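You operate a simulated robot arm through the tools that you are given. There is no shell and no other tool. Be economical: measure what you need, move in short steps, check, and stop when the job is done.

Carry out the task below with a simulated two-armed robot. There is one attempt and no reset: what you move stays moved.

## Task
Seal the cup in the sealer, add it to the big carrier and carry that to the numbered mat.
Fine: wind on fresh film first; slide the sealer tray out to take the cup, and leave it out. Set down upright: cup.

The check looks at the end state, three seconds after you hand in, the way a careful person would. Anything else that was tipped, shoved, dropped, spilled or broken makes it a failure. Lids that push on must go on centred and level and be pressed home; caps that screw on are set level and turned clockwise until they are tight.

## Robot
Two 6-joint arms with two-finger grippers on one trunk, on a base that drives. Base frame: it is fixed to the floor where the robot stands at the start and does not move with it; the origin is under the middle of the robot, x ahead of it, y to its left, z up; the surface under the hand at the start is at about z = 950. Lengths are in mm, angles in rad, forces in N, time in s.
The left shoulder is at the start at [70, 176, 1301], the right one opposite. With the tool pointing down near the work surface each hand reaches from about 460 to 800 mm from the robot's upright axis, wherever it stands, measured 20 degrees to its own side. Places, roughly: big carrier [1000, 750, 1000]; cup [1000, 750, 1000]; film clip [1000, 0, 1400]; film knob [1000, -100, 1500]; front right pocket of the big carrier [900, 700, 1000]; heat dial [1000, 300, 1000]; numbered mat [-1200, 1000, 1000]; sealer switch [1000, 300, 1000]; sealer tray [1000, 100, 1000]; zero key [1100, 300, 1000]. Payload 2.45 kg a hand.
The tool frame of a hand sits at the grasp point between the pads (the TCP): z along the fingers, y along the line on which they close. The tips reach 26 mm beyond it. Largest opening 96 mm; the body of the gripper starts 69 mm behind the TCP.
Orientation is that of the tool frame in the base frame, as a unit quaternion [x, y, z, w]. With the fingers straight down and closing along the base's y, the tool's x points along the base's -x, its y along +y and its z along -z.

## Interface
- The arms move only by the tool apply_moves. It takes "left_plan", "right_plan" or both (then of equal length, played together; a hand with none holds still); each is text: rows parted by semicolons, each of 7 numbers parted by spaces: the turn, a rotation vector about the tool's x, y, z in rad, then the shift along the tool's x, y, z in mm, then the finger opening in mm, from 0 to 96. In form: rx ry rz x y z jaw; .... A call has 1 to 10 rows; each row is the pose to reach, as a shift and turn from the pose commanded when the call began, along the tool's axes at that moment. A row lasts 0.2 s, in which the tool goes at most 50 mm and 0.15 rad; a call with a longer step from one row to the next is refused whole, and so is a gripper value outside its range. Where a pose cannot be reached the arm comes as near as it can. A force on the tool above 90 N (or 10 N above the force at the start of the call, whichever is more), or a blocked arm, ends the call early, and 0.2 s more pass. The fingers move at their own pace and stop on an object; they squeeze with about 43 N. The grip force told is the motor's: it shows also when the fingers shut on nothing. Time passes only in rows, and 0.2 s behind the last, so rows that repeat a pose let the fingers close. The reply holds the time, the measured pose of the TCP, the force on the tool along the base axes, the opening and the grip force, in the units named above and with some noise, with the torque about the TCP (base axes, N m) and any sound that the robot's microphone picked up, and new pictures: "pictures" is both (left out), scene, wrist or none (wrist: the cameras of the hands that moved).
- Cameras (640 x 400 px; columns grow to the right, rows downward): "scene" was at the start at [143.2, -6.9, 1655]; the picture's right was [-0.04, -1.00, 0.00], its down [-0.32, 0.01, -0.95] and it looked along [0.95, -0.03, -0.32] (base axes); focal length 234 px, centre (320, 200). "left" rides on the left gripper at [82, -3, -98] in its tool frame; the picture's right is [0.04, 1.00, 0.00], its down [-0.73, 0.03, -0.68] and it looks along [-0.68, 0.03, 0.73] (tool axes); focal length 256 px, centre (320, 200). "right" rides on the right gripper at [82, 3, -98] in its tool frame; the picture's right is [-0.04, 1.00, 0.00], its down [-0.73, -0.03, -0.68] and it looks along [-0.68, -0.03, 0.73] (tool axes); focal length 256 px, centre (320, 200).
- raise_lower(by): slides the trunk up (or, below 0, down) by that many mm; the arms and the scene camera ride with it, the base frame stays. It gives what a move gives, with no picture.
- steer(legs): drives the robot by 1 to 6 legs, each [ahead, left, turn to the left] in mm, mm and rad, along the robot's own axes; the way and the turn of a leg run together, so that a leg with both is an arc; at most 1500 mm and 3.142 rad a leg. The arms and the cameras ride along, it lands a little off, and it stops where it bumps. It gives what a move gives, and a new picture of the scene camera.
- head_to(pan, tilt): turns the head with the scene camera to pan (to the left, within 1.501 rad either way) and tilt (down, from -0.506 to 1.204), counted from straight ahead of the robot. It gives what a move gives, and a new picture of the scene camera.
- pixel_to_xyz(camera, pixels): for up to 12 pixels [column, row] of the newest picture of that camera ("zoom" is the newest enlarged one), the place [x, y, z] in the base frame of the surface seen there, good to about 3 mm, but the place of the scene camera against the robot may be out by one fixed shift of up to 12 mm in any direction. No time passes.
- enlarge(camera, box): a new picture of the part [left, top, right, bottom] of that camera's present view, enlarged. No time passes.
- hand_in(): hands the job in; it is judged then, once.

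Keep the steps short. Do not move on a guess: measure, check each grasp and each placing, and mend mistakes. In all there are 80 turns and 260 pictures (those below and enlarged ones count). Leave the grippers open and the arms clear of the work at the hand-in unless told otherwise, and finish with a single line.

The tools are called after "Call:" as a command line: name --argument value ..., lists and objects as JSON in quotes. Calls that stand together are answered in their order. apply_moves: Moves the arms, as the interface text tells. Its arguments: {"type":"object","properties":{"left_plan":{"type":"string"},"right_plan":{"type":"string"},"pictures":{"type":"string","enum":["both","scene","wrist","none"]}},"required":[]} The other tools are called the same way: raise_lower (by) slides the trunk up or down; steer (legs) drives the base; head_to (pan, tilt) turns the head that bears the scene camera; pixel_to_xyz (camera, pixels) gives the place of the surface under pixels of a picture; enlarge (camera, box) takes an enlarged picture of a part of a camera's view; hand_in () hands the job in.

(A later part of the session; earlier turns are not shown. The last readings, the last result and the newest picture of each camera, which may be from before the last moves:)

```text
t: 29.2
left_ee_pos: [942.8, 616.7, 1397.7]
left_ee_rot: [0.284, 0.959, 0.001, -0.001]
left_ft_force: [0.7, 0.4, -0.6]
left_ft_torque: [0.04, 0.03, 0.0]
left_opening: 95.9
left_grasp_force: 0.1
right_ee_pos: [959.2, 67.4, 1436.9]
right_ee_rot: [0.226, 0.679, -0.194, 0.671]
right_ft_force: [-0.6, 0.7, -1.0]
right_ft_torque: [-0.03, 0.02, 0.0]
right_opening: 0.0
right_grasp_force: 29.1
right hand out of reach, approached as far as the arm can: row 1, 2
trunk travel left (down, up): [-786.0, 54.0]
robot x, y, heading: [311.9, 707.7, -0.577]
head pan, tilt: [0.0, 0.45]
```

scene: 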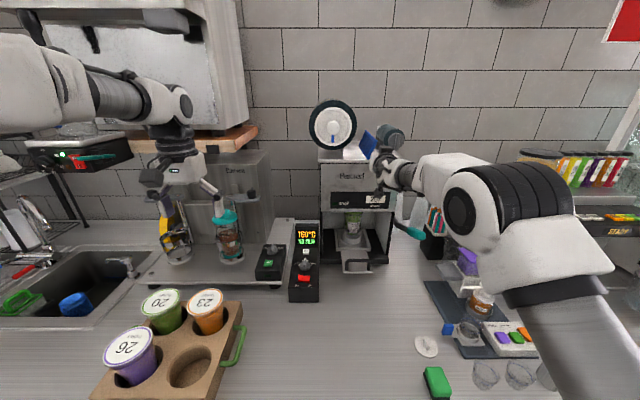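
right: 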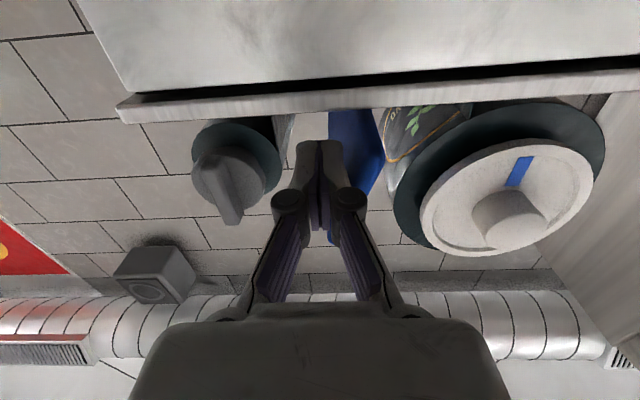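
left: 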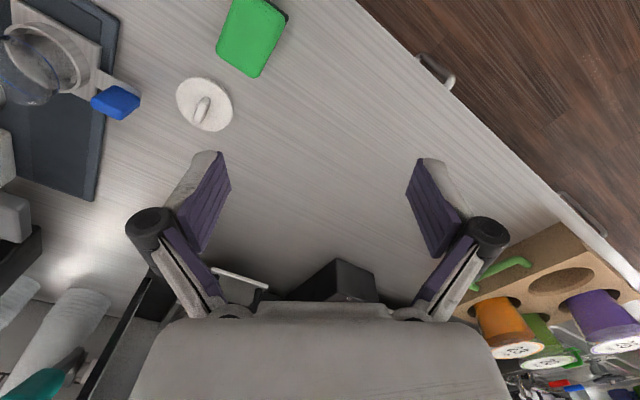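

The clip swung up easily. Checking how far.

Call:
enlarge --camera "scene" --box '[300, 90, 420, 180]'

Call:
enlarge --camera "scene" --box '[280, 215, 340, 255]'

```text
4.44 times, centred on (360, 135) of scene
```

zoom: 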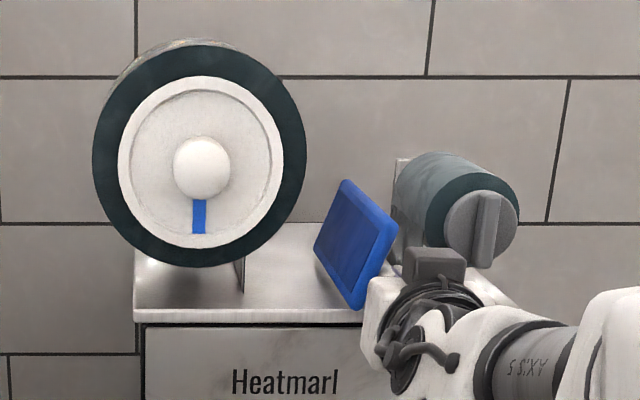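

```text
10.00 times, centred on (310, 235) of scene
```

zoom: 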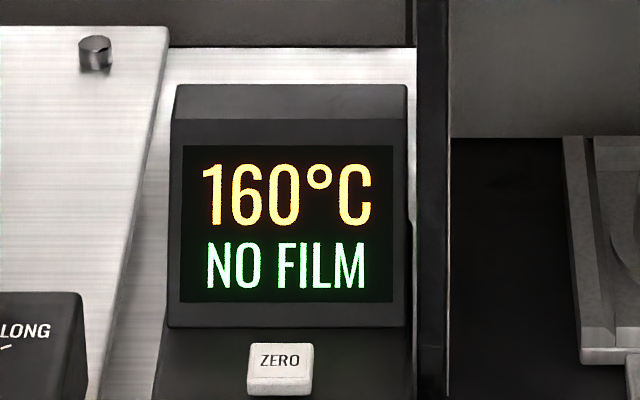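

Call:
enlarge --camera "scene" --box '[340, 115, 400, 165]'

Call:
pixel_to_xyz --camera "zoom" --pixels '[[180, 150], [280, 200], [250, 280], [190, 355], [105, 270], [130, 260], [200, 250], [180, 110], [300, 180], [210, 390], [350, 290]]'

Call:
enlarge --camera "right" --box '[270, 90, 430, 220]'

Call:
pixel_to_xyz --camera "zoom" --pixels '[[280, 100], [390, 100], [440, 220], [390, 320], [330, 120], [300, 200]]'

```text
8.00 times, centred on (370, 140) of scene
```

zoom: 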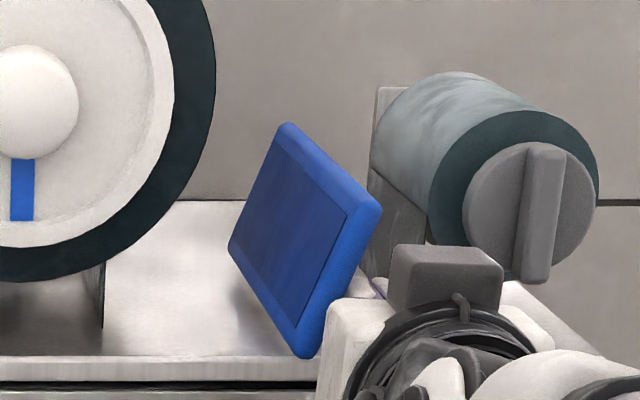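

```text
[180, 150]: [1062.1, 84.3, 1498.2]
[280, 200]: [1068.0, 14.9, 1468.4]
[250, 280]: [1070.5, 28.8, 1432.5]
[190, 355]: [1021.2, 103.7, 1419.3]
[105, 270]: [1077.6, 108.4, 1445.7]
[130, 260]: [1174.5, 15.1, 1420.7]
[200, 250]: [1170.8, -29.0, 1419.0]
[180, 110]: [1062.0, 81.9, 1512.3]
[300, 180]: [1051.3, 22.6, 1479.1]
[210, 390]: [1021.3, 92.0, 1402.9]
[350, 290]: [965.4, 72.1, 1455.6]
```

```text
3.08 times, centred on (350, 155) of right
```

zoom: 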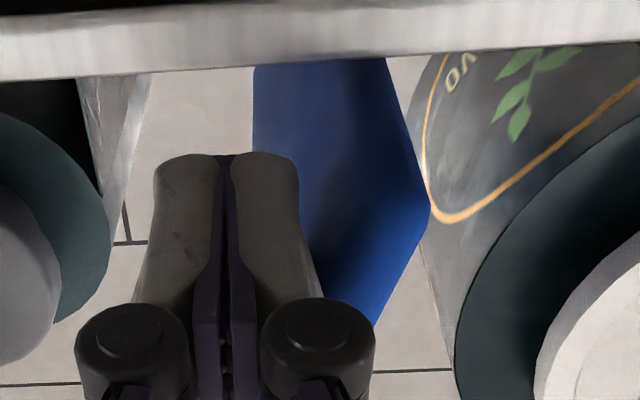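

```text
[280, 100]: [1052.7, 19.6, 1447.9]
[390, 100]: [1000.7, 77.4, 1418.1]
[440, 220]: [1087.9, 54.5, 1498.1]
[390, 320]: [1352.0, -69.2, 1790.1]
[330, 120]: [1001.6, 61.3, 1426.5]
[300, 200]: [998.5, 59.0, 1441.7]
```

The clip hinges on its left edge and is now up at about 55°, the display says "NO FILM" while it is up. I withdraw the hand and see whether the clip stays up.

Call:
apply_moves --right_plan "0 0 0 0 -10 -5 0; 0 0 0 0 -20 -25 0; 0 0 0 0 -30 -40 0; 0 0 0 -10 -50 -45 0; 0 0 0 -24 -66 -45 40; 0 0 0 -24 -66 -45 60" --pictures "both"

Call:
enlarge --camera "scene" --box '[300, 90, 420, 180]'

```text
t: 30.6
left_ee_pos: [942.6, 617.5, 1396.8]
left_ee_rot: [0.283, 0.959, 0.0, -0.001]
left_ft_force: [-0.1, -0.4, -0.1]
left_ft_torque: [-0.01, -0.01, 0.04]
left_opening: 95.9
left_grasp_force: 0.1
right_ee_pos: [901.1, 68.5, 1459.0]
right_ee_rot: [0.24, 0.676, -0.197, 0.669]
right_ft_force: [0.6, -0.3, 0.0]
right_ft_torque: [-0.01, 0.0, 0.03]
right_opening: 60.1
right_grasp_force: 0.0
right hand out of reach, approached as far as the arm can: row 2, 3, 4, 5, 6
trunk travel left (down, up): [-786.0, 54.0]
robot x, y, heading: [312.8, 707.5, -0.575]
head pan, tilt: [0.0, 0.45]
```

scene: 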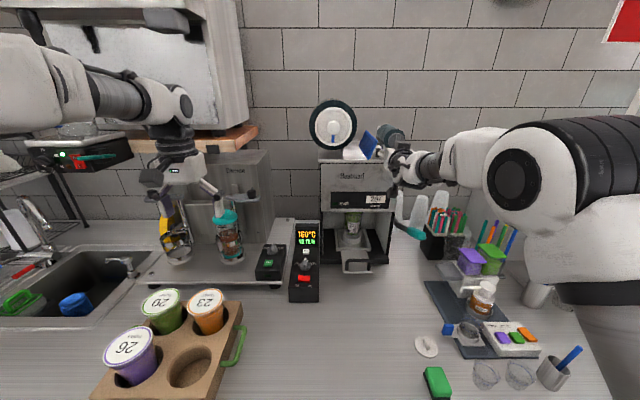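
right: 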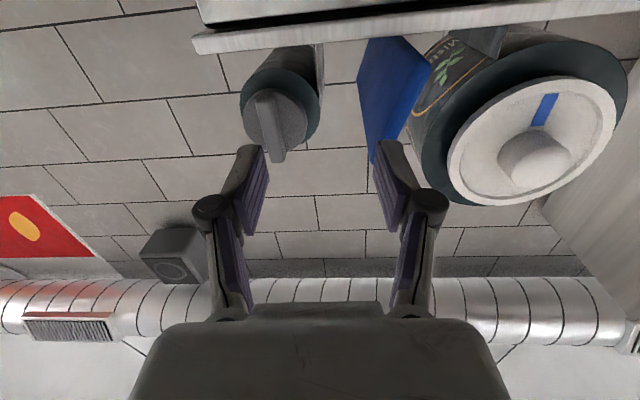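

```text
4.44 times, centred on (360, 135) of scene
```

zoom: 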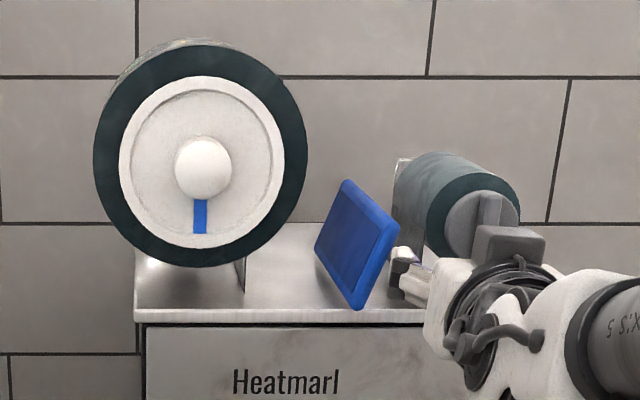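

The clip stays up. Measuring the knob again from the wrist camera.

Call:
enlarge --camera "right" --box '[220, 30, 420, 180]'

Call:
pixel_to_xyz --camera "zoom" --pixels '[[128, 210], [145, 290], [155, 340], [170, 250], [215, 270], [90, 230], [190, 330], [165, 380]]'

```text
2.67 times, centred on (320, 105) of right
```

zoom: 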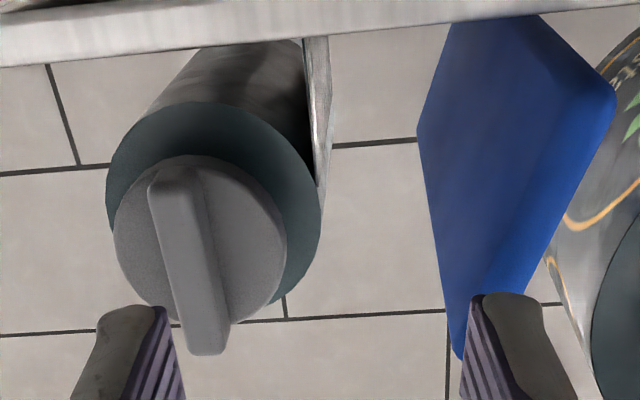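

```text
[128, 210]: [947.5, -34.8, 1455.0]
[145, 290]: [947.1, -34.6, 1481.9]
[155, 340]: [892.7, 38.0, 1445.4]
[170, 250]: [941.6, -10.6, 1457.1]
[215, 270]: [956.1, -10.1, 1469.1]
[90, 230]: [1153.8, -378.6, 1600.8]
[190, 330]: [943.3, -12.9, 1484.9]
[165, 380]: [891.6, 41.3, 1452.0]
```

Knob ridge: u≈798, centre z≈1464. I align laterally, then advance with jaws at 50 around the ridge.

Call:
apply_moves --right_plan "-0.025 0 -0.025 -5 -20 0 50; -0.05 0 -0.05 -9 -41.5 0 50; -0.05 0 -0.05 -9 -41.5 25 50; -0.05 0 -0.05 -9 -41.5 45 50; -0.05 0 -0.05 -9 -41.5 66 50; -0.05 0 -0.05 -9 -41.5 66 50" --pictures "wrist"

```text
t: 32.0
left_ee_pos: [943.5, 617.6, 1397.8]
left_ee_rot: [0.285, 0.959, 0.001, 0.0]
left_ft_force: [0.0, -0.5, -0.3]
left_ft_torque: [0.0, -0.04, 0.0]
left_opening: 95.8
left_grasp_force: 0.1
right_ee_pos: [933.9, 38.9, 1445.6]
right_ee_rot: [0.257, 0.705, -0.2, 0.63]
right_ft_force: [-0.6, 0.0, 0.1]
right_ft_torque: [0.01, -0.05, 0.01]
right_opening: 50.1
right_grasp_force: 0.1
right hand out of reach, approached as far as the arm can: row 1, 2, 3, 4, 5, 6
trunk travel left (down, up): [-786.0, 54.0]
robot x, y, heading: [313.9, 707.5, -0.574]
head pan, tilt: [0.0, 0.45]
```

right: 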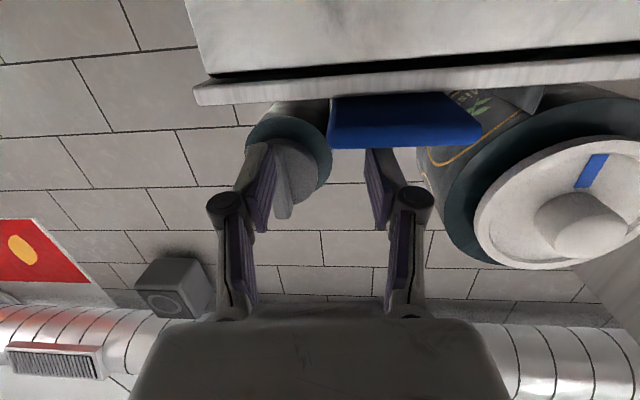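

The hand could not get fully there, and the clip seems lowered. Checking.

Call:
head_to --pan -0.2 --tilt 0.35

Call:
enlarge --camera "scene" --box '[220, 70, 380, 220]'

```text
t: 32.7
left_ee_pos: [943.2, 617.2, 1399.2]
left_ee_rot: [0.283, 0.959, 0.0, -0.002]
left_ft_force: [0.3, -0.3, 0.5]
left_ft_torque: [0.01, 0.02, -0.01]
left_opening: 95.9
left_grasp_force: 0.2
right_ee_pos: [933.6, 37.8, 1444.5]
right_ee_rot: [0.258, 0.705, -0.2, 0.63]
right_ft_force: [0.8, -0.4, -0.4]
right_ft_torque: [-0.02, -0.01, -0.02]
right_opening: 50.0
right_grasp_force: 0.1
trunk travel left (down, up): [-786.0, 54.0]
robot x, y, heading: [314.2, 706.2, -0.574]
head pan, tilt: [-0.201, 0.351]
```

scene: 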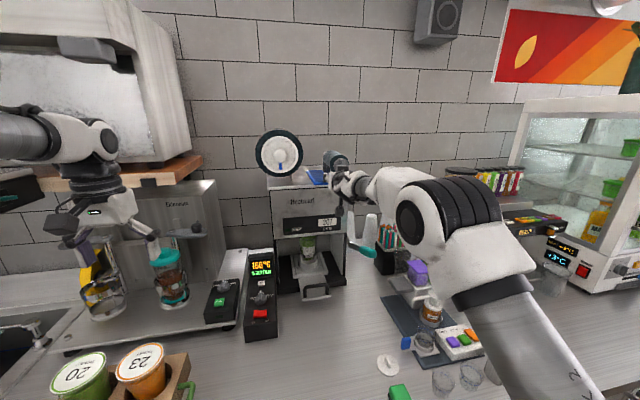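

```text
2.67 times, centred on (300, 145) of scene
```

zoom: 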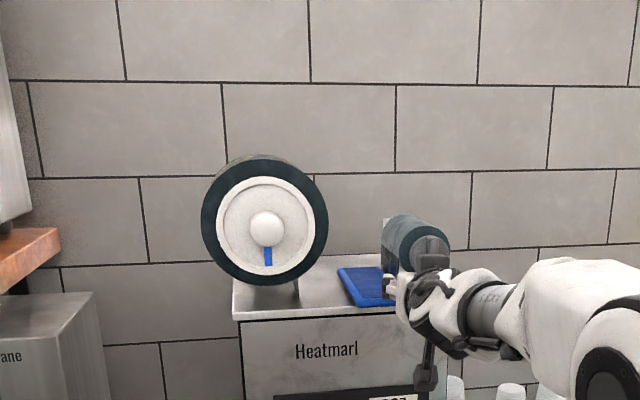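

The clip dropped shut again (display text to check). The wrist limit shows up when the target is far right of the robot, so I'll back off and shift the base right to put the knob nearer my centre line.

Call:
steer --legs '[[-110, 0, 0], [0, -114, 0]]'

Call:
apply_moves --right_plan "-0.03 -0.05 -0.02 -6 20 0 50; -0.06 -0.1 -0.04 -12 40 0 50; -0.08 -0.13 -0.05 -18 76 0 50; -0.08 -0.13 -0.05 -18 76 0 50" --pictures "none"

Call:
enlarge --camera "scene" --box '[200, 60, 380, 300]'

```text
t: 34.7
left_ee_pos: [785.3, 580.8, 1399.3]
left_ee_rot: [0.287, 0.958, -0.001, 0.0]
left_ft_force: [0.1, 0.7, 1.0]
left_ft_torque: [-0.04, -0.02, 0.03]
left_opening: 96.1
left_grasp_force: 0.2
right_ee_pos: [772.9, 4.2, 1445.2]
right_ee_rot: [0.257, 0.704, -0.202, 0.63]
right_ft_force: [0.2, 0.3, 1.2]
right_ft_torque: [0.02, -0.01, -0.01]
right_opening: 49.9
right_grasp_force: 0.1
trunk travel left (down, up): [-786.0, 54.0]
robot x, y, heading: [154.3, 669.3, -0.584]
head pan, tilt: [-0.201, 0.351]
```

scene: 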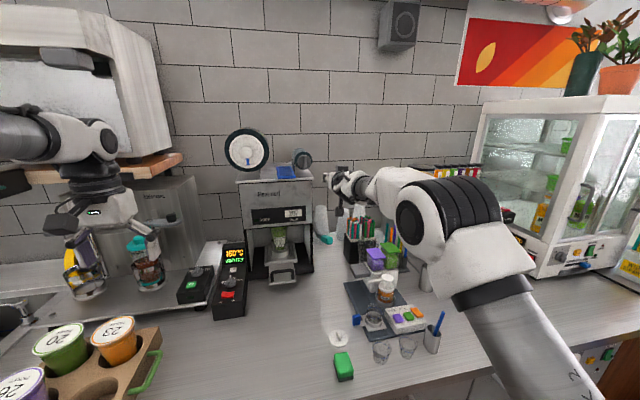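

```text
t: 35.7
left_ee_pos: [787.7, 578.5, 1398.9]
left_ee_rot: [0.286, 0.958, 0.0, -0.001]
left_ft_force: [-1.1, -0.9, -0.5]
left_ft_torque: [0.0, 0.0, 0.0]
left_opening: 96.0
left_grasp_force: 0.1
right_ee_pos: [822.3, 56.6, 1465.5]
right_ee_rot: [0.201, 0.676, -0.204, 0.679]
right_ft_force: [0.6, -0.1, -0.1]
right_ft_torque: [-0.02, 0.02, -0.01]
right_opening: 49.9
right_grasp_force: 0.0
trunk travel left (down, up): [-786.0, 54.0]
robot x, y, heading: [157.2, 673.5, -0.582]
head pan, tilt: [-0.201, 0.351]
```

```text
1.67 times, centred on (290, 180) of scene
```

zoom: 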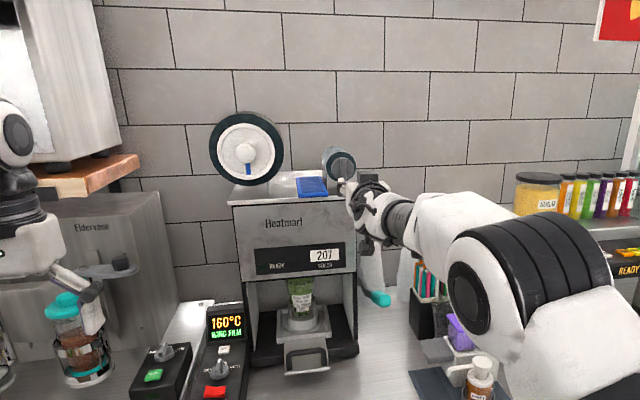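

The pose is now exact: hand u=661, v=492, z=1465, level. Shifting 7 mm left and driving ahead 85, then checking.

Call:
apply_moves --right_plan "0 0 0 0 8 0 50; 0 0 0 0 8 0 50" --pictures "none"

Call:
steer --legs '[[85, 0, 0.008]]'

Call:
enlarge --camera "right" --box '[200, 0, 440, 160]'

Call:
pixel_to_xyz --camera "zoom" --pixels '[[250, 100], [300, 100], [270, 150], [320, 150], [290, 180]]'

Call:
enlarge --camera "scene" --box '[200, 230, 280, 290]'

```text
t: 36.3
left_ee_pos: [786.7, 578.1, 1398.7]
left_ee_rot: [0.287, 0.958, 0.001, -0.001]
left_ft_force: [0.0, 0.1, 0.3]
left_ft_torque: [0.02, 0.02, -0.02]
left_opening: 96.1
left_grasp_force: 0.1
right_ee_pos: [827.8, 63.1, 1465.2]
right_ee_rot: [0.202, 0.676, -0.205, 0.679]
right_ft_force: [0.1, -0.3, -0.1]
right_ft_torque: [-0.01, 0.0, -0.03]
right_opening: 50.0
right_grasp_force: 0.2
trunk travel left (down, up): [-786.0, 54.0]
robot x, y, heading: [156.7, 671.4, -0.583]
head pan, tilt: [-0.201, 0.351]
```

```text
t: 37.4
left_ee_pos: [851.0, 542.6, 1401.5]
left_ee_rot: [0.283, 0.959, 0.0, 0.001]
left_ft_force: [-0.4, -0.1, 0.2]
left_ft_torque: [-0.04, -0.05, 0.0]
left_opening: 96.2
left_grasp_force: 0.1
right_ee_pos: [896.0, 27.8, 1471.4]
right_ee_rot: [0.199, 0.675, -0.203, 0.681]
right_ft_force: [0.3, -0.1, 0.2]
right_ft_torque: [0.04, 0.03, 0.0]
right_opening: 50.2
right_grasp_force: 0.0
trunk travel left (down, up): [-786.0, 54.0]
robot x, y, heading: [225.6, 627.3, -0.574]
head pan, tilt: [-0.201, 0.351]
```

scene: 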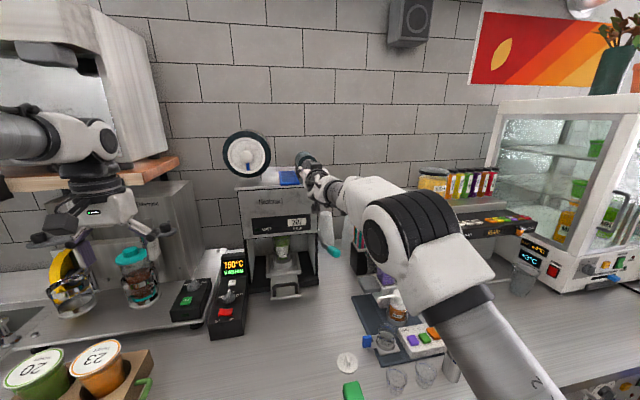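

```text
2.50 times, centred on (320, 80) of right
```

zoom: 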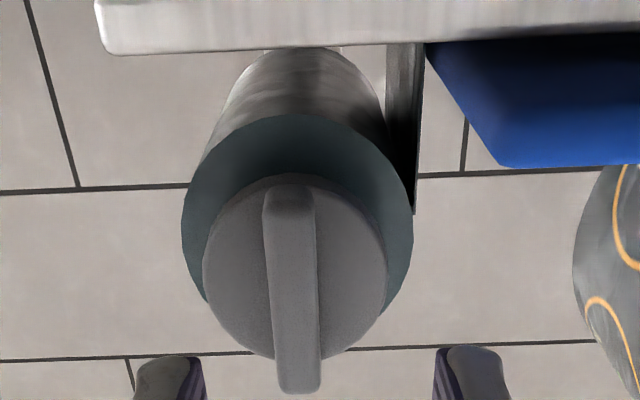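

```text
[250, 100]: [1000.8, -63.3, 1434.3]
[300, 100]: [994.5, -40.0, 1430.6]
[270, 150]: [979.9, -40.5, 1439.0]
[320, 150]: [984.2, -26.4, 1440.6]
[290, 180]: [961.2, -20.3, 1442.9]
```

```text
6.67 times, centred on (240, 260) of scene
```

zoom: 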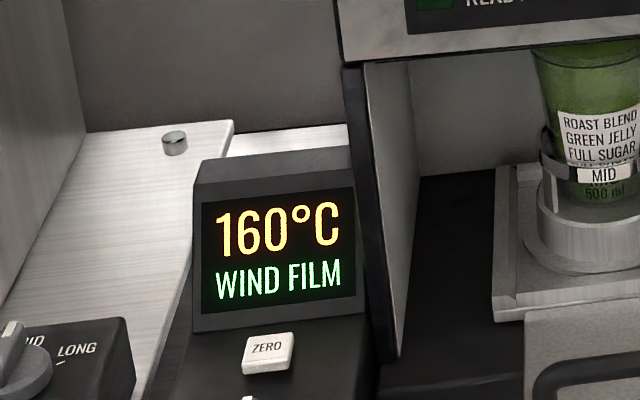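

Display shows WIND FILM with the clip closed. Checking ridge position against the fingers.

Call:
enlarge --camera "right" --box '[200, 0, 440, 160]'

Call:
pixel_to_xyz --camera "zoom" --pixels '[[275, 230], [300, 350], [278, 300], [308, 300], [240, 250], [350, 250], [300, 385], [285, 195]]'

```text
2.50 times, centred on (320, 80) of right
```

zoom: 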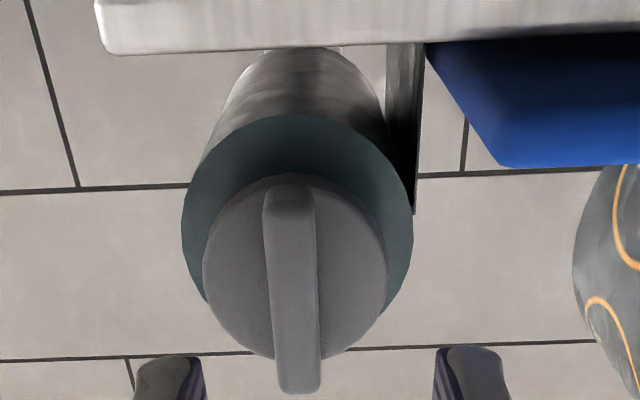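

```text
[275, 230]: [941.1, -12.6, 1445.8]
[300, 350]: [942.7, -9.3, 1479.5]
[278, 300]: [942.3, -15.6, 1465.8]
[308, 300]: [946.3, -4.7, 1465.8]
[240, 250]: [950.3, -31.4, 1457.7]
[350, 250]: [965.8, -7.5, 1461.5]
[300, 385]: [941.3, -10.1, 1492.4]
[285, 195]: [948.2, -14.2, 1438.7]
```

Ridge centre (943,-11,1465). I move right 6, ahead 46 and close on the ridge.

Call:
apply_moves --right_plan "0 0 0 2 -6 0 50; 0 0 0 2 -6 16 50; 0 0 0 2 -6 32 50; 0 0 0 2 -6 47 50; 0 0 0 2 -6 47 20; 0 0 0 2 -6 47 5; 0 0 0 2 -6 47 5" --pictures "wrist"

```text
t: 39.0
left_ee_pos: [853.4, 543.0, 1399.9]
left_ee_rot: [0.283, 0.959, -0.002, 0.0]
left_ft_force: [0.6, 0.9, 0.1]
left_ft_torque: [0.04, 0.02, 0.01]
left_opening: 96.4
left_grasp_force: 0.0
right_ee_pos: [926.8, -0.6, 1469.0]
right_ee_rot: [0.203, 0.673, -0.208, 0.68]
right_ft_force: [-17.7, 19.7, -18.7]
right_ft_torque: [-0.08, -0.09, 0.24]
right_opening: 12.7
right_grasp_force: 38.9
right hand out of reach, approached as far as the arm can: row 4, 5, 6
trunk travel left (down, up): [-786.0, 54.0]
robot x, y, heading: [228.2, 629.4, -0.574]
head pan, tilt: [-0.201, 0.351]
```

right: 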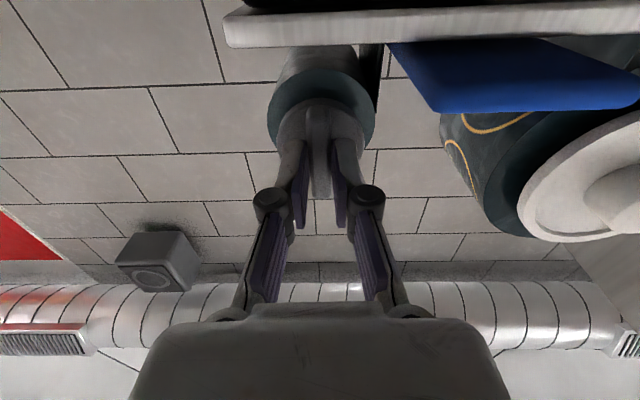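

Ridge is gripped (12.7 mm). I ease off the side load and turn clockwise (positive roll) gently, first a third of a turn's part.

Call:
apply_moves --right_plan "0 0 0 4 0 -3 5; 0 0 0.1 4 0 -3 5; 0 0 0.2 4 0 -3 5; 0 0 0.3 4 0 -3 5; 0 0 0.4 4 0 -3 5; 0 0 0.5 4 0 -3 5" --pictures "both"

Call:
enlarge --camera "scene" --box '[200, 110, 360, 280]'

```text
t: 40.4
left_ee_pos: [850.1, 543.1, 1402.0]
left_ee_rot: [0.283, 0.959, -0.001, 0.002]
left_ft_force: [0.5, 0.0, -0.7]
left_ft_torque: [0.02, -0.01, -0.01]
left_opening: 96.2
left_grasp_force: 0.1
right_ee_pos: [927.5, -0.7, 1469.2]
right_ee_rot: [0.359, 0.604, -0.027, 0.711]
right_ft_force: [-17.5, 12.5, 3.2]
right_ft_torque: [-0.27, -0.5, -0.37]
right_opening: 13.0
right_grasp_force: 39.4
trunk travel left (down, up): [-786.0, 54.0]
robot x, y, heading: [228.8, 629.1, -0.574]
head pan, tilt: [-0.201, 0.351]
```

scene: 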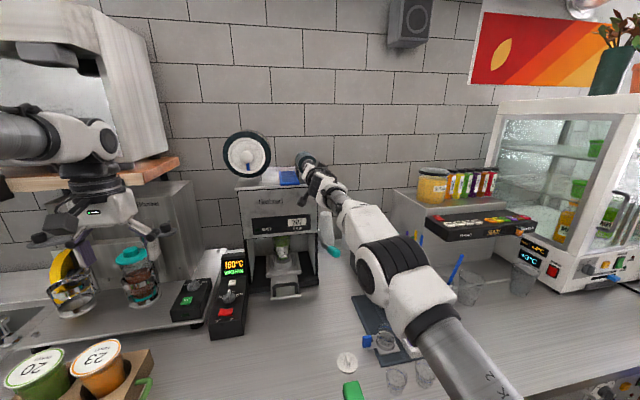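
right: 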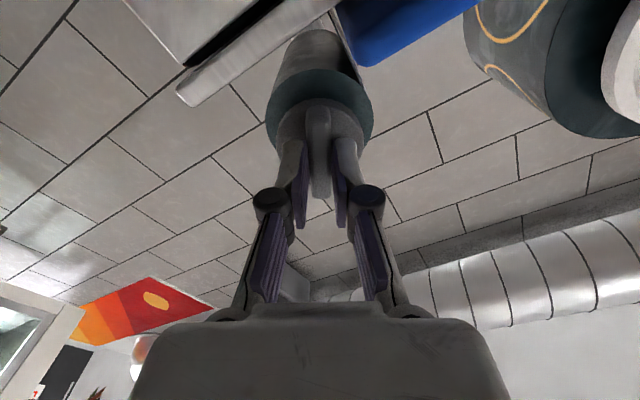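

```text
2.35 times, centred on (280, 195) of scene
```

zoom: 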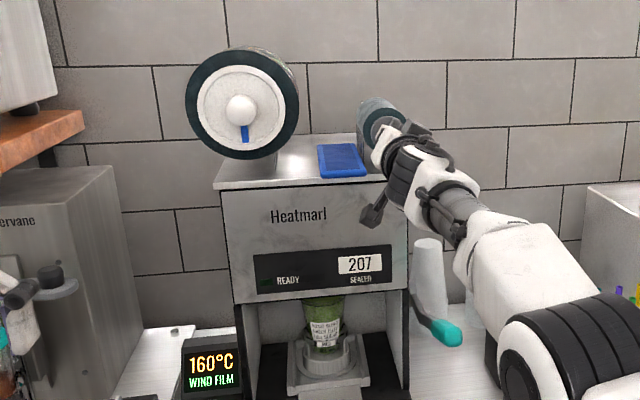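

The knob turns with light resistance. Continuing to about 1.5 rad and comparing the blue mark on the supply roll.

Call:
apply_moves --right_plan "0 0 0.12 0 0 0 5; 0 0 0.24 0 0 0 5; 0 0 0.36 0 0 0 5; 0 0 0.48 0 0 0 5; 0 0 0.6 0 0 0 5; 0 0 0.72 0 0 0 5; 0 0 0.84 0 0 0 5; 0 0 0.96 0 0 0 5" --pictures "scene"

Call:
enlarge --camera "scene" --box '[200, 110, 360, 280]'

```text
t: 42.2
left_ee_pos: [850.6, 542.2, 1402.4]
left_ee_rot: [0.282, 0.959, -0.001, 0.002]
left_ft_force: [0.3, -0.2, -0.1]
left_ft_torque: [0.03, -0.02, -0.03]
left_opening: 96.1
left_grasp_force: 0.1
right_ee_pos: [928.1, 0.6, 1469.8]
right_ee_rot: [0.597, 0.369, 0.304, 0.644]
right_ft_force: [-9.6, 3.9, 19.5]
right_ft_torque: [-0.33, -0.43, -1.23]
right_opening: 12.8
right_grasp_force: 39.3
trunk travel left (down, up): [-786.0, 54.0]
robot x, y, heading: [223.4, 626.4, -0.575]
head pan, tilt: [-0.201, 0.351]
```

scene: 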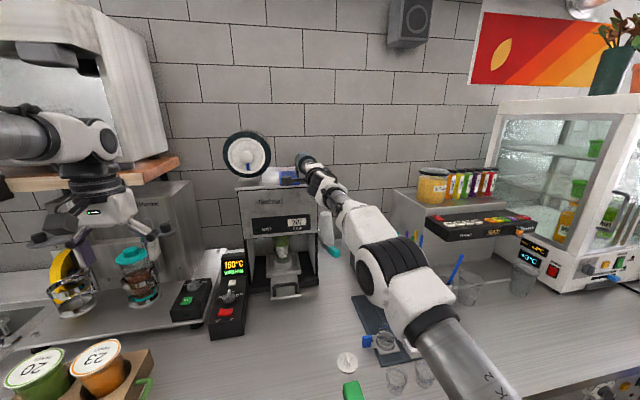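

```text
2.35 times, centred on (280, 195) of scene
```

zoom: 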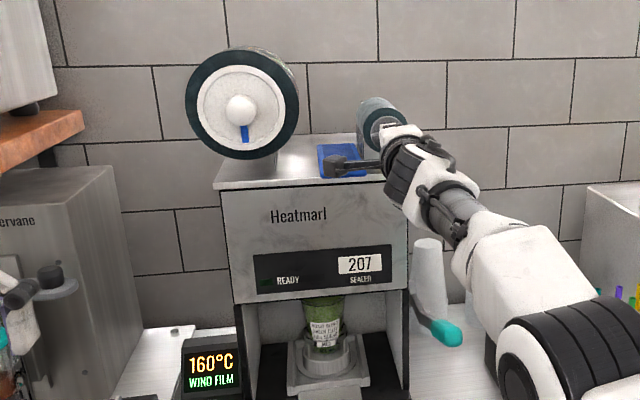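

Nothing changed on the display yet at ~1.46 rad. I keep turning in the same grip to see how far the wrist goes.

Call:
apply_moves --right_plan "0 0 0.14 0 0 0 5; 0 0 0.28 0 0 0 5; 0 0 0.42 0 0 0 5; 0 0 0.56 0 0 0 5; 0 0 0.7 0 0 0 5; 0 0 0.84 0 0 0 5; 0 0 0.98 0 0 0 5; 0 0 1.12 0 0 0 5; 0 0 1.26 0 0 0 5; 0 0 1.4 0 0 0 5" --pictures "scene"

Call:
enlarge --camera "scene" --box '[200, 110, 360, 280]'

```text
t: 44.5
left_ee_pos: [855.5, 549.2, 1400.5]
left_ee_rot: [0.279, 0.96, -0.002, 0.0]
left_ft_force: [-0.3, -0.6, 0.1]
left_ft_torque: [0.06, -0.01, -0.01]
left_opening: 95.9
left_grasp_force: 0.1
right_ee_pos: [931.8, -11.1, 1456.2]
right_ee_rot: [0.713, -0.073, 0.643, 0.27]
right_ft_force: [0.1, 35.3, -11.4]
right_ft_torque: [-0.5, 0.11, 0.17]
right_opening: 13.4
right_grasp_force: 39.9
right hand out of reach, approached as far as the arm can: row 7, 8, 9, 10
trunk travel left (down, up): [-786.0, 54.0]
robot x, y, heading: [224.7, 628.6, -0.564]
head pan, tilt: [-0.201, 0.351]
stopped in row 10 (right hand): the force on the tool passed its limit at 92 N (the readings are from after the stop); the commanded pose is now the measured one
```

scene: 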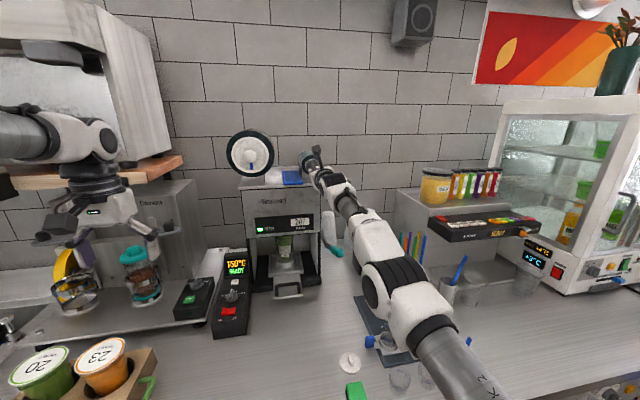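

```text
2.35 times, centred on (280, 195) of scene
```

zoom: 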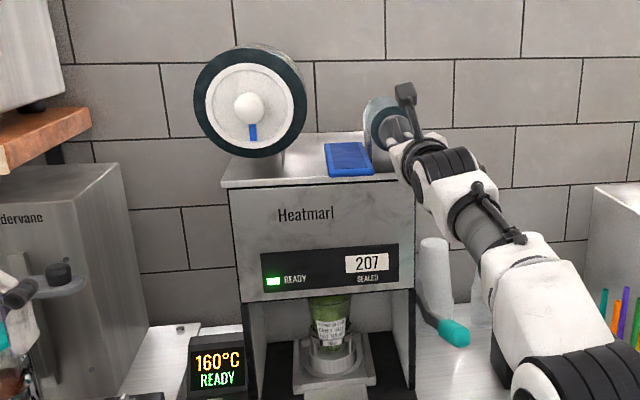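

READY is lit: the film is wound. I open the jaws and back the base away from the knob.

Call:
apply_moves --right_plan "0 0 0 0 0 0 30; 0 0 0 0 0 0 40; 0 0 0 0 0 0 40" --pictures "none"

Call:
steer --legs '[[-120, 0, 0]]'

Call:
apply_moves --right_plan "0.101 0.011 -0.102 0 0 -11 40; 0.202 0.022 -0.204 0 0 -22 40; 0.303 0.034 -0.306 0 0 -33 40; 0.404 0.045 -0.408 0 0 -44 40; 0.505 0.056 -0.51 0 0 -55 40; 0.606 0.067 -0.612 0 0 -66 40; 0.707 0.079 -0.714 0 0 -77 40; 0.808 0.09 -0.816 0 0 -88 40; 0.909 0.101 -0.918 0 0 -99 40; 1.01 0.112 -1.02 0 0 -110 40" --pictures "scene"

```text
t: 45.4
left_ee_pos: [857.2, 542.1, 1398.9]
left_ee_rot: [0.281, 0.96, 0.001, 0.0]
left_ft_force: [0.6, -0.5, 0.2]
left_ft_torque: [-0.04, -0.02, -0.03]
left_opening: 96.3
left_grasp_force: 0.0
right_ee_pos: [925.9, -25.5, 1454.4]
right_ee_rot: [0.712, -0.078, 0.642, 0.274]
right_ft_force: [-0.3, -0.4, 1.1]
right_ft_torque: [0.0, -0.04, -0.01]
right_opening: 40.3
right_grasp_force: 0.0
trunk travel left (down, up): [-786.0, 54.0]
robot x, y, heading: [224.2, 630.5, -0.57]
head pan, tilt: [-0.201, 0.351]
```

```text
t: 46.6
left_ee_pos: [756.2, 602.4, 1397.8]
left_ee_rot: [0.284, 0.959, 0.0, -0.001]
left_ft_force: [0.2, -0.1, -0.3]
left_ft_torque: [0.03, 0.01, 0.01]
left_opening: 95.8
left_grasp_force: 0.0
right_ee_pos: [823.2, 34.3, 1453.4]
right_ee_rot: [0.712, -0.08, 0.64, 0.276]
right_ft_force: [-0.9, -0.1, -0.5]
right_ft_torque: [0.02, 0.0, -0.03]
right_opening: 40.0
right_grasp_force: 0.1
trunk travel left (down, up): [-786.0, 54.0]
robot x, y, heading: [122.8, 692.3, -0.575]
head pan, tilt: [-0.201, 0.351]
```

scene: 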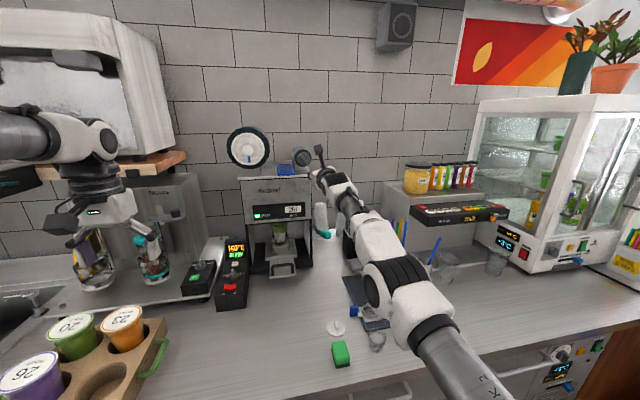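

```text
t: 48.8
left_ee_pos: [754.1, 603.0, 1399.2]
left_ee_rot: [0.283, 0.959, 0.0, 0.0]
left_ft_force: [0.9, -1.0, -0.2]
left_ft_torque: [-0.02, -0.01, -0.05]
left_opening: 96.2
left_grasp_force: 0.0
right_ee_pos: [707.1, 103.6, 1447.2]
right_ee_rot: [0.667, 0.583, 0.426, 0.183]
right_ft_force: [-0.5, 0.3, -1.1]
right_ft_torque: [-0.02, -0.01, -0.01]
right_opening: 40.2
right_grasp_force: 0.0
right hand out of reach, approached as far as the arm can: row 1, 2, 3, 4, 5, 6, 8, 9, 10
trunk travel left (down, up): [-786.0, 54.0]
robot x, y, heading: [126.0, 692.8, -0.581]
head pan, tilt: [-0.201, 0.351]
```

scene: 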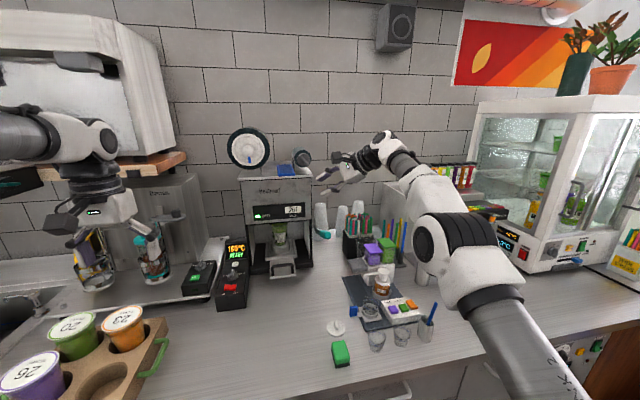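

Call:
apply_moves --right_plan "0.101 0.012 -0.104 5.7 -9.3 -5 40; 0.201 0.024 -0.208 11.4 -18.5 -10 40; 0.302 0.036 -0.311 17.1 -27.8 -15 40; 0.402 0.048 -0.415 22.8 -37 -20 40; 0.503 0.06 -0.519 28.5 -46.3 -25 40; 0.604 0.072 -0.623 34.2 -55.6 -30 40; 0.704 0.084 -0.727 39.9 -64.8 -35 40; 0.805 0.096 -0.83 45.6 -74.1 -40 40; 0.905 0.108 -0.934 51.3 -83.3 -45 40; 1.006 0.12 -1.038 57 -92.6 -50 40" --pictures "scene"

Call:
enlarge --camera "scene" --box '[190, 170, 350, 310]'

Call:
pixel_to_xyz --camera "zoom" --pixels '[[520, 275], [500, 262], [540, 250], [515, 200], [352, 315]]'

```text
t: 51.0
left_ee_pos: [756.4, 601.1, 1397.5]
left_ee_rot: [0.283, 0.959, 0.001, -0.001]
left_ft_force: [0.9, 0.5, -0.4]
left_ft_torque: [-0.01, 0.03, 0.0]
left_opening: 95.8
left_grasp_force: 0.0
right_ee_pos: [591.8, 176.0, 1417.2]
right_ee_rot: [0.283, 0.959, 0.001, -0.002]
right_ft_force: [1.1, 0.2, -0.9]
right_ft_torque: [-0.02, 0.05, -0.01]
right_opening: 40.0
right_grasp_force: 0.1
right hand out of reach, approached as far as the arm can: row 1, 2, 3, 4, 5, 6, 7, 8, 9, 10
trunk travel left (down, up): [-786.0, 54.0]
robot x, y, heading: [125.5, 694.3, -0.584]
head pan, tilt: [-0.201, 0.351]
```

scene: 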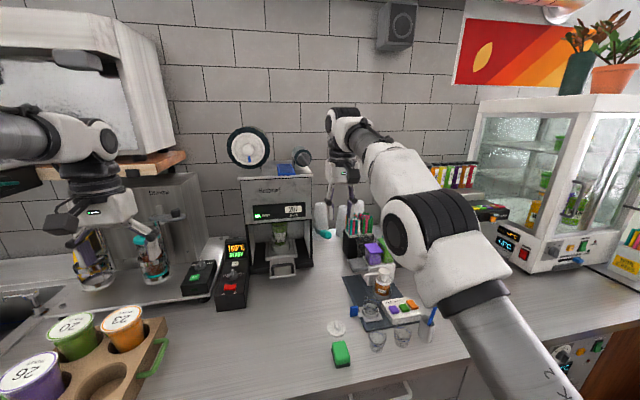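

```text
2.86 times, centred on (270, 240) of scene
```

zoom: 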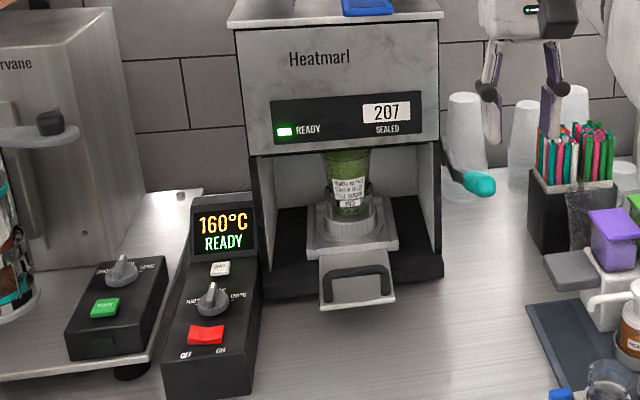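

```text
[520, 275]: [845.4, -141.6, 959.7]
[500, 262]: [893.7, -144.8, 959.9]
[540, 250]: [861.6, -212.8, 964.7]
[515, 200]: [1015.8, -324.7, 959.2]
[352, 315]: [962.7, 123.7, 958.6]
```

Hand is tool-down and clear; READY remains. Measuring the lever handle at zoom (440-495, 150-195).

Call:
pixel_to_xyz --camera "zoom" --pixels '[[475, 178], [488, 184], [478, 188], [460, 170], [470, 190], [450, 155], [443, 120], [490, 178]]'

Call:
enlarge --camera "right" --box '[100, 0, 540, 275]'

```text
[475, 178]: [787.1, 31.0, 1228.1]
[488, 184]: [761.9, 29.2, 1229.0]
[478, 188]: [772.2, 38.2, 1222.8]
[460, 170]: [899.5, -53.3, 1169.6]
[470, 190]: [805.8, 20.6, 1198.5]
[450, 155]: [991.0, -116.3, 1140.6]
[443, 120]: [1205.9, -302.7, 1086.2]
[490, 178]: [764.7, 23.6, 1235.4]
```

```text
1.45 times, centred on (320, 138) of right
```

zoom: 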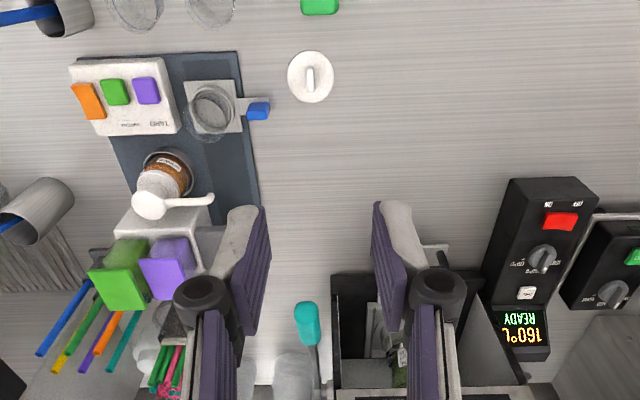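

Call:
pixel_to_xyz --camera "zoom" --pixels '[[307, 308], [307, 320], [309, 335], [300, 320], [314, 320], [315, 365], [435, 262], [380, 300]]'

```text
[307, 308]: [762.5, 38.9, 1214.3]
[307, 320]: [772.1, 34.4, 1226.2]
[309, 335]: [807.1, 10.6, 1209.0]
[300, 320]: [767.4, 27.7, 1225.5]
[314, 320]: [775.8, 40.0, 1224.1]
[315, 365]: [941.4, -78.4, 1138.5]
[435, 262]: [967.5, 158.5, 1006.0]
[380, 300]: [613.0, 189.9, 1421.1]
```

Handle centre at about u=635, v=446, z≈1212 (base ≈ (775,34)). I drive ahead 230 with the hand high above it.

Call:
steer --legs '[[232, 0, 0.006]]'

Call:
enlarge --camera "right" --box '[100, 0, 540, 275]'

Call:
pixel_to_xyz --camera "zoom" --pixels '[[320, 200], [330, 250], [345, 230], [310, 180]]'

```text
t: 52.7
left_ee_pos: [947.1, 478.8, 1399.8]
left_ee_rot: [0.284, 0.959, 0.0, 0.0]
left_ft_force: [0.2, 0.0, -0.7]
left_ft_torque: [0.0, -0.01, 0.02]
left_opening: 95.9
left_grasp_force: 0.0
right_ee_pos: [783.5, 52.0, 1420.0]
right_ee_rot: [0.281, 0.96, 0.001, 0.002]
right_ft_force: [-0.9, 0.9, 0.4]
right_ft_torque: [0.02, 0.0, 0.01]
right_opening: 40.1
right_grasp_force: 0.1
trunk travel left (down, up): [-786.0, 54.0]
robot x, y, heading: [320.2, 569.8, -0.573]
head pan, tilt: [-0.201, 0.351]
```

scene: 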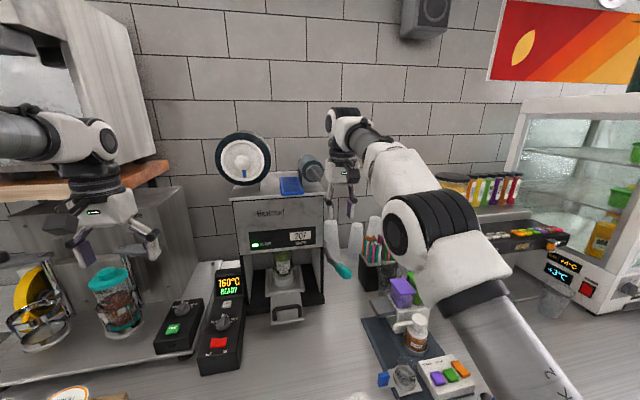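

```text
1.45 times, centred on (320, 138) of right
```

zoom: 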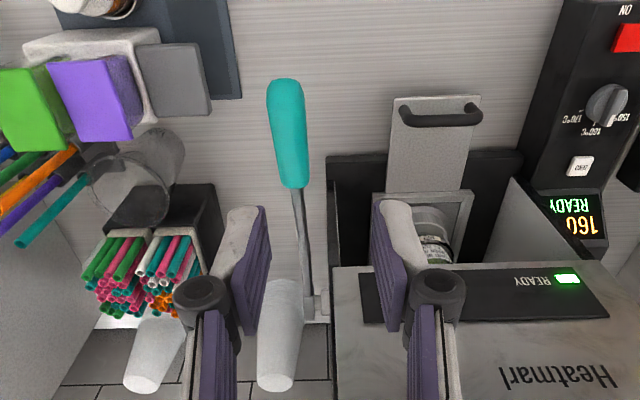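

```text
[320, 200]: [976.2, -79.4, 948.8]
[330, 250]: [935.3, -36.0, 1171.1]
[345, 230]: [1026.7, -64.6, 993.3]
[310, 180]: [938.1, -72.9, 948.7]
```

Call:
pixel_to_xyz --camera "zoom" --pixels '[[286, 88], [288, 110], [291, 135], [295, 165], [272, 130], [306, 130], [300, 210], [305, 260], [312, 305]]'

```text
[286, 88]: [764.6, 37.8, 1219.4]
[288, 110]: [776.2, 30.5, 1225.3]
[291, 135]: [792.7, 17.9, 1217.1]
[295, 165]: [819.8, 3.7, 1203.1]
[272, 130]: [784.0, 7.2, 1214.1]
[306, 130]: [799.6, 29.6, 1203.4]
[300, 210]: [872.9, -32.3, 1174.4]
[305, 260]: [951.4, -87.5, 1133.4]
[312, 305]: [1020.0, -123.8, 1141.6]
```

Handle at grip point: u=657, v=445, axis z≈1203. I lower the open hand over it and close.

Call:
apply_moves --right_plan "0 0 0 -26 -22.5 0 60; 0 0 0 -26 -22.5 45 60; 0 0 0 -26 -22.5 90 60; 0 0 0 -26 -22.5 135 60; 0 0 0 -26 -22.5 180 60; 0 0 0 -26 -22.5 217 60; 0 0 0 -26 -22.5 217 40; 0 0 0 -26 -22.5 217 15; 0 0 0 -26 -22.5 217 15" --pictures "both"

```text
t: 54.7
left_ee_pos: [946.0, 469.5, 1400.2]
left_ee_rot: [0.285, 0.959, 0.002, 0.0]
left_ft_force: [0.1, -1.2, 0.1]
left_ft_torque: [0.0, -0.03, 0.02]
left_opening: 96.1
left_grasp_force: 0.1
right_ee_pos: [794.2, 14.2, 1198.4]
right_ee_rot: [0.282, 0.96, 0.004, 0.002]
right_ft_force: [-15.2, -26.8, 1.3]
right_ft_torque: [-0.99, 0.17, -0.47]
right_opening: 27.9
right_grasp_force: 45.8
right hand out of reach, approached as far as the arm can: row 1
trunk travel left (down, up): [-786.0, 54.0]
robot x, y, heading: [318.6, 566.3, -0.575]
head pan, tilt: [-0.201, 0.351]
```

scene: 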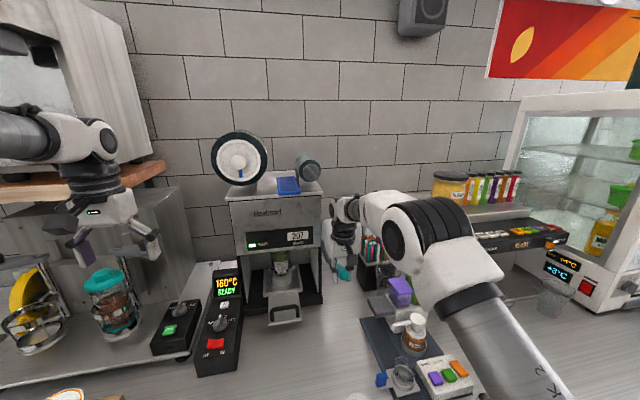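
right: 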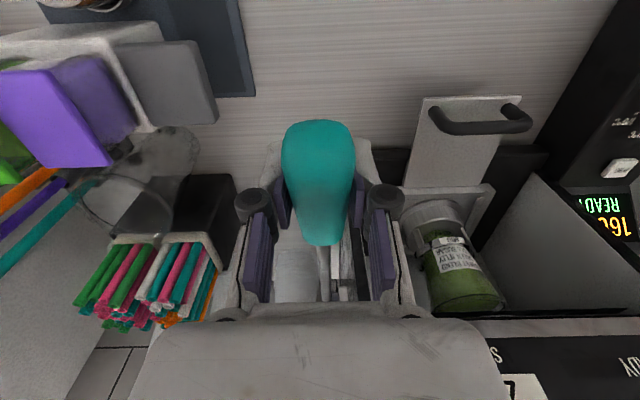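

Handle gripped (27.9 mm). I pull it down along its arc around the pivot, relieving the small side load.

Call:
apply_moves --right_plan "0 0 0 3 -3 9 15; 0 0 0 5.7 -3 18 15; 0 0 0 8 -3 27 15; 0 0 0 9.8 -3 36 15; 0 0 0 12.2 -3 54 15; 0 0 0 13 -3 73 15; 0 0 0 12.2 -3 91 15; 0 0 0 9.8 -3 110 15" --pictures "scene"

Call:
enlarge --camera "scene" --box '[200, 170, 380, 330]'

```text
t: 56.5
left_ee_pos: [950.4, 474.4, 1399.9]
left_ee_rot: [0.284, 0.959, 0.002, 0.0]
left_ft_force: [0.2, -0.3, 0.1]
left_ft_torque: [-0.03, -0.01, 0.02]
left_opening: 95.9
left_grasp_force: 0.0
right_ee_pos: [784.7, 20.3, 1090.7]
right_ee_rot: [0.281, 0.96, 0.004, 0.0]
right_ft_force: [3.6, -25.0, 8.7]
right_ft_torque: [-0.53, -0.49, -1.02]
right_opening: 27.9
right_grasp_force: 44.8
trunk travel left (down, up): [-786.0, 54.0]
robot x, y, heading: [323.7, 564.0, -0.573]
head pan, tilt: [-0.201, 0.351]
```

scene: 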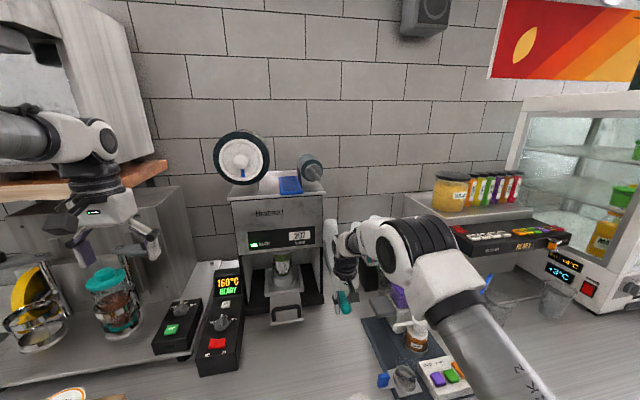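

```text
2.50 times, centred on (290, 250) of scene
```

zoom: 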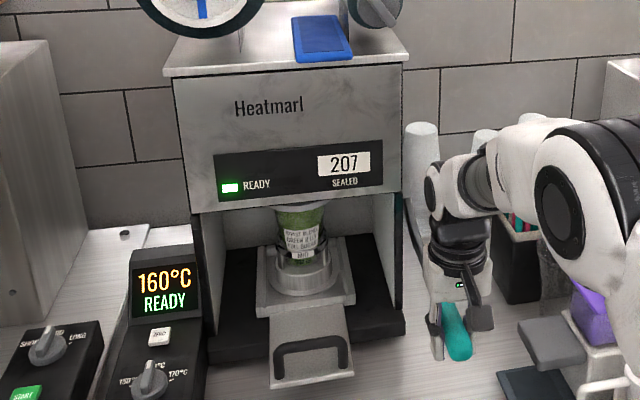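

Lever moves freely so far. Continuing down the arc until it meets resistance.

Call:
apply_moves --right_plan "0 0 0 -2 -1 10 15; 0 0 0 -4 -1 21 15; 0 0 0 -7 -1 30 15; 0 0 0 -10 -1 39 15; 0 0 0 -13.5 -1 48 15; 0 0 0 -17 -1 56 15; 0 0 0 -21 -1 64 15; 0 0 0 -25.5 -1 72.5 15; 0 0 0 -25.5 -1 72.5 15" --pictures "scene"

Call:
enlarge --camera "scene" --box '[200, 170, 380, 330]'

```text
t: 58.5
left_ee_pos: [943.4, 479.4, 1402.4]
left_ee_rot: [0.283, 0.959, 0.0, 0.003]
left_ft_force: [0.7, -0.6, -0.4]
left_ft_torque: [0.03, 0.02, 0.0]
left_opening: 96.0
left_grasp_force: 0.1
right_ee_pos: [801.2, 10.6, 1021.4]
right_ee_rot: [0.281, 0.96, 0.003, 0.0]
right_ft_force: [-32.9, 9.3, -0.2]
right_ft_torque: [0.26, 0.09, -1.09]
right_opening: 27.3
right_grasp_force: 45.1
trunk travel left (down, up): [-786.0, 54.0]
robot x, y, heading: [317.8, 561.9, -0.576]
head pan, tilt: [-0.201, 0.351]
```

scene: 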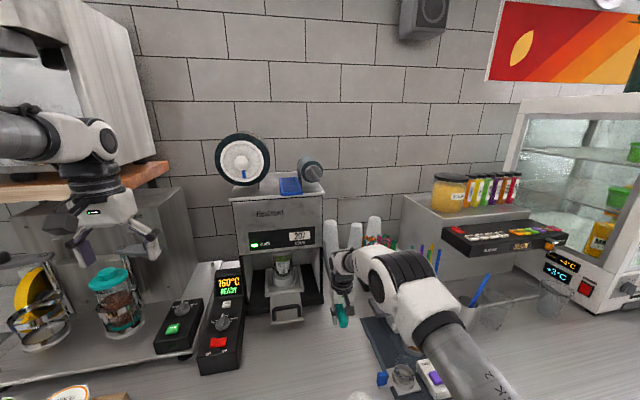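

```text
2.50 times, centred on (290, 250) of scene
```

zoom: 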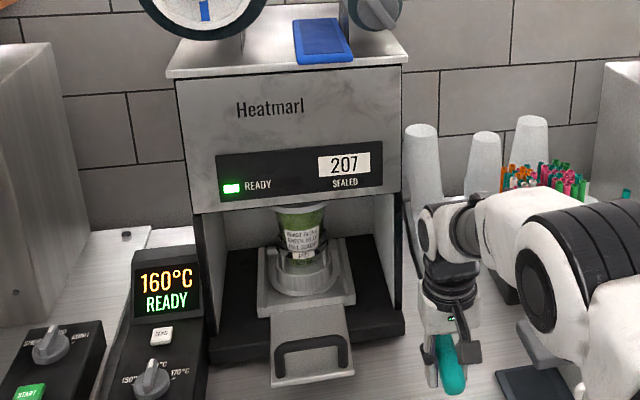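

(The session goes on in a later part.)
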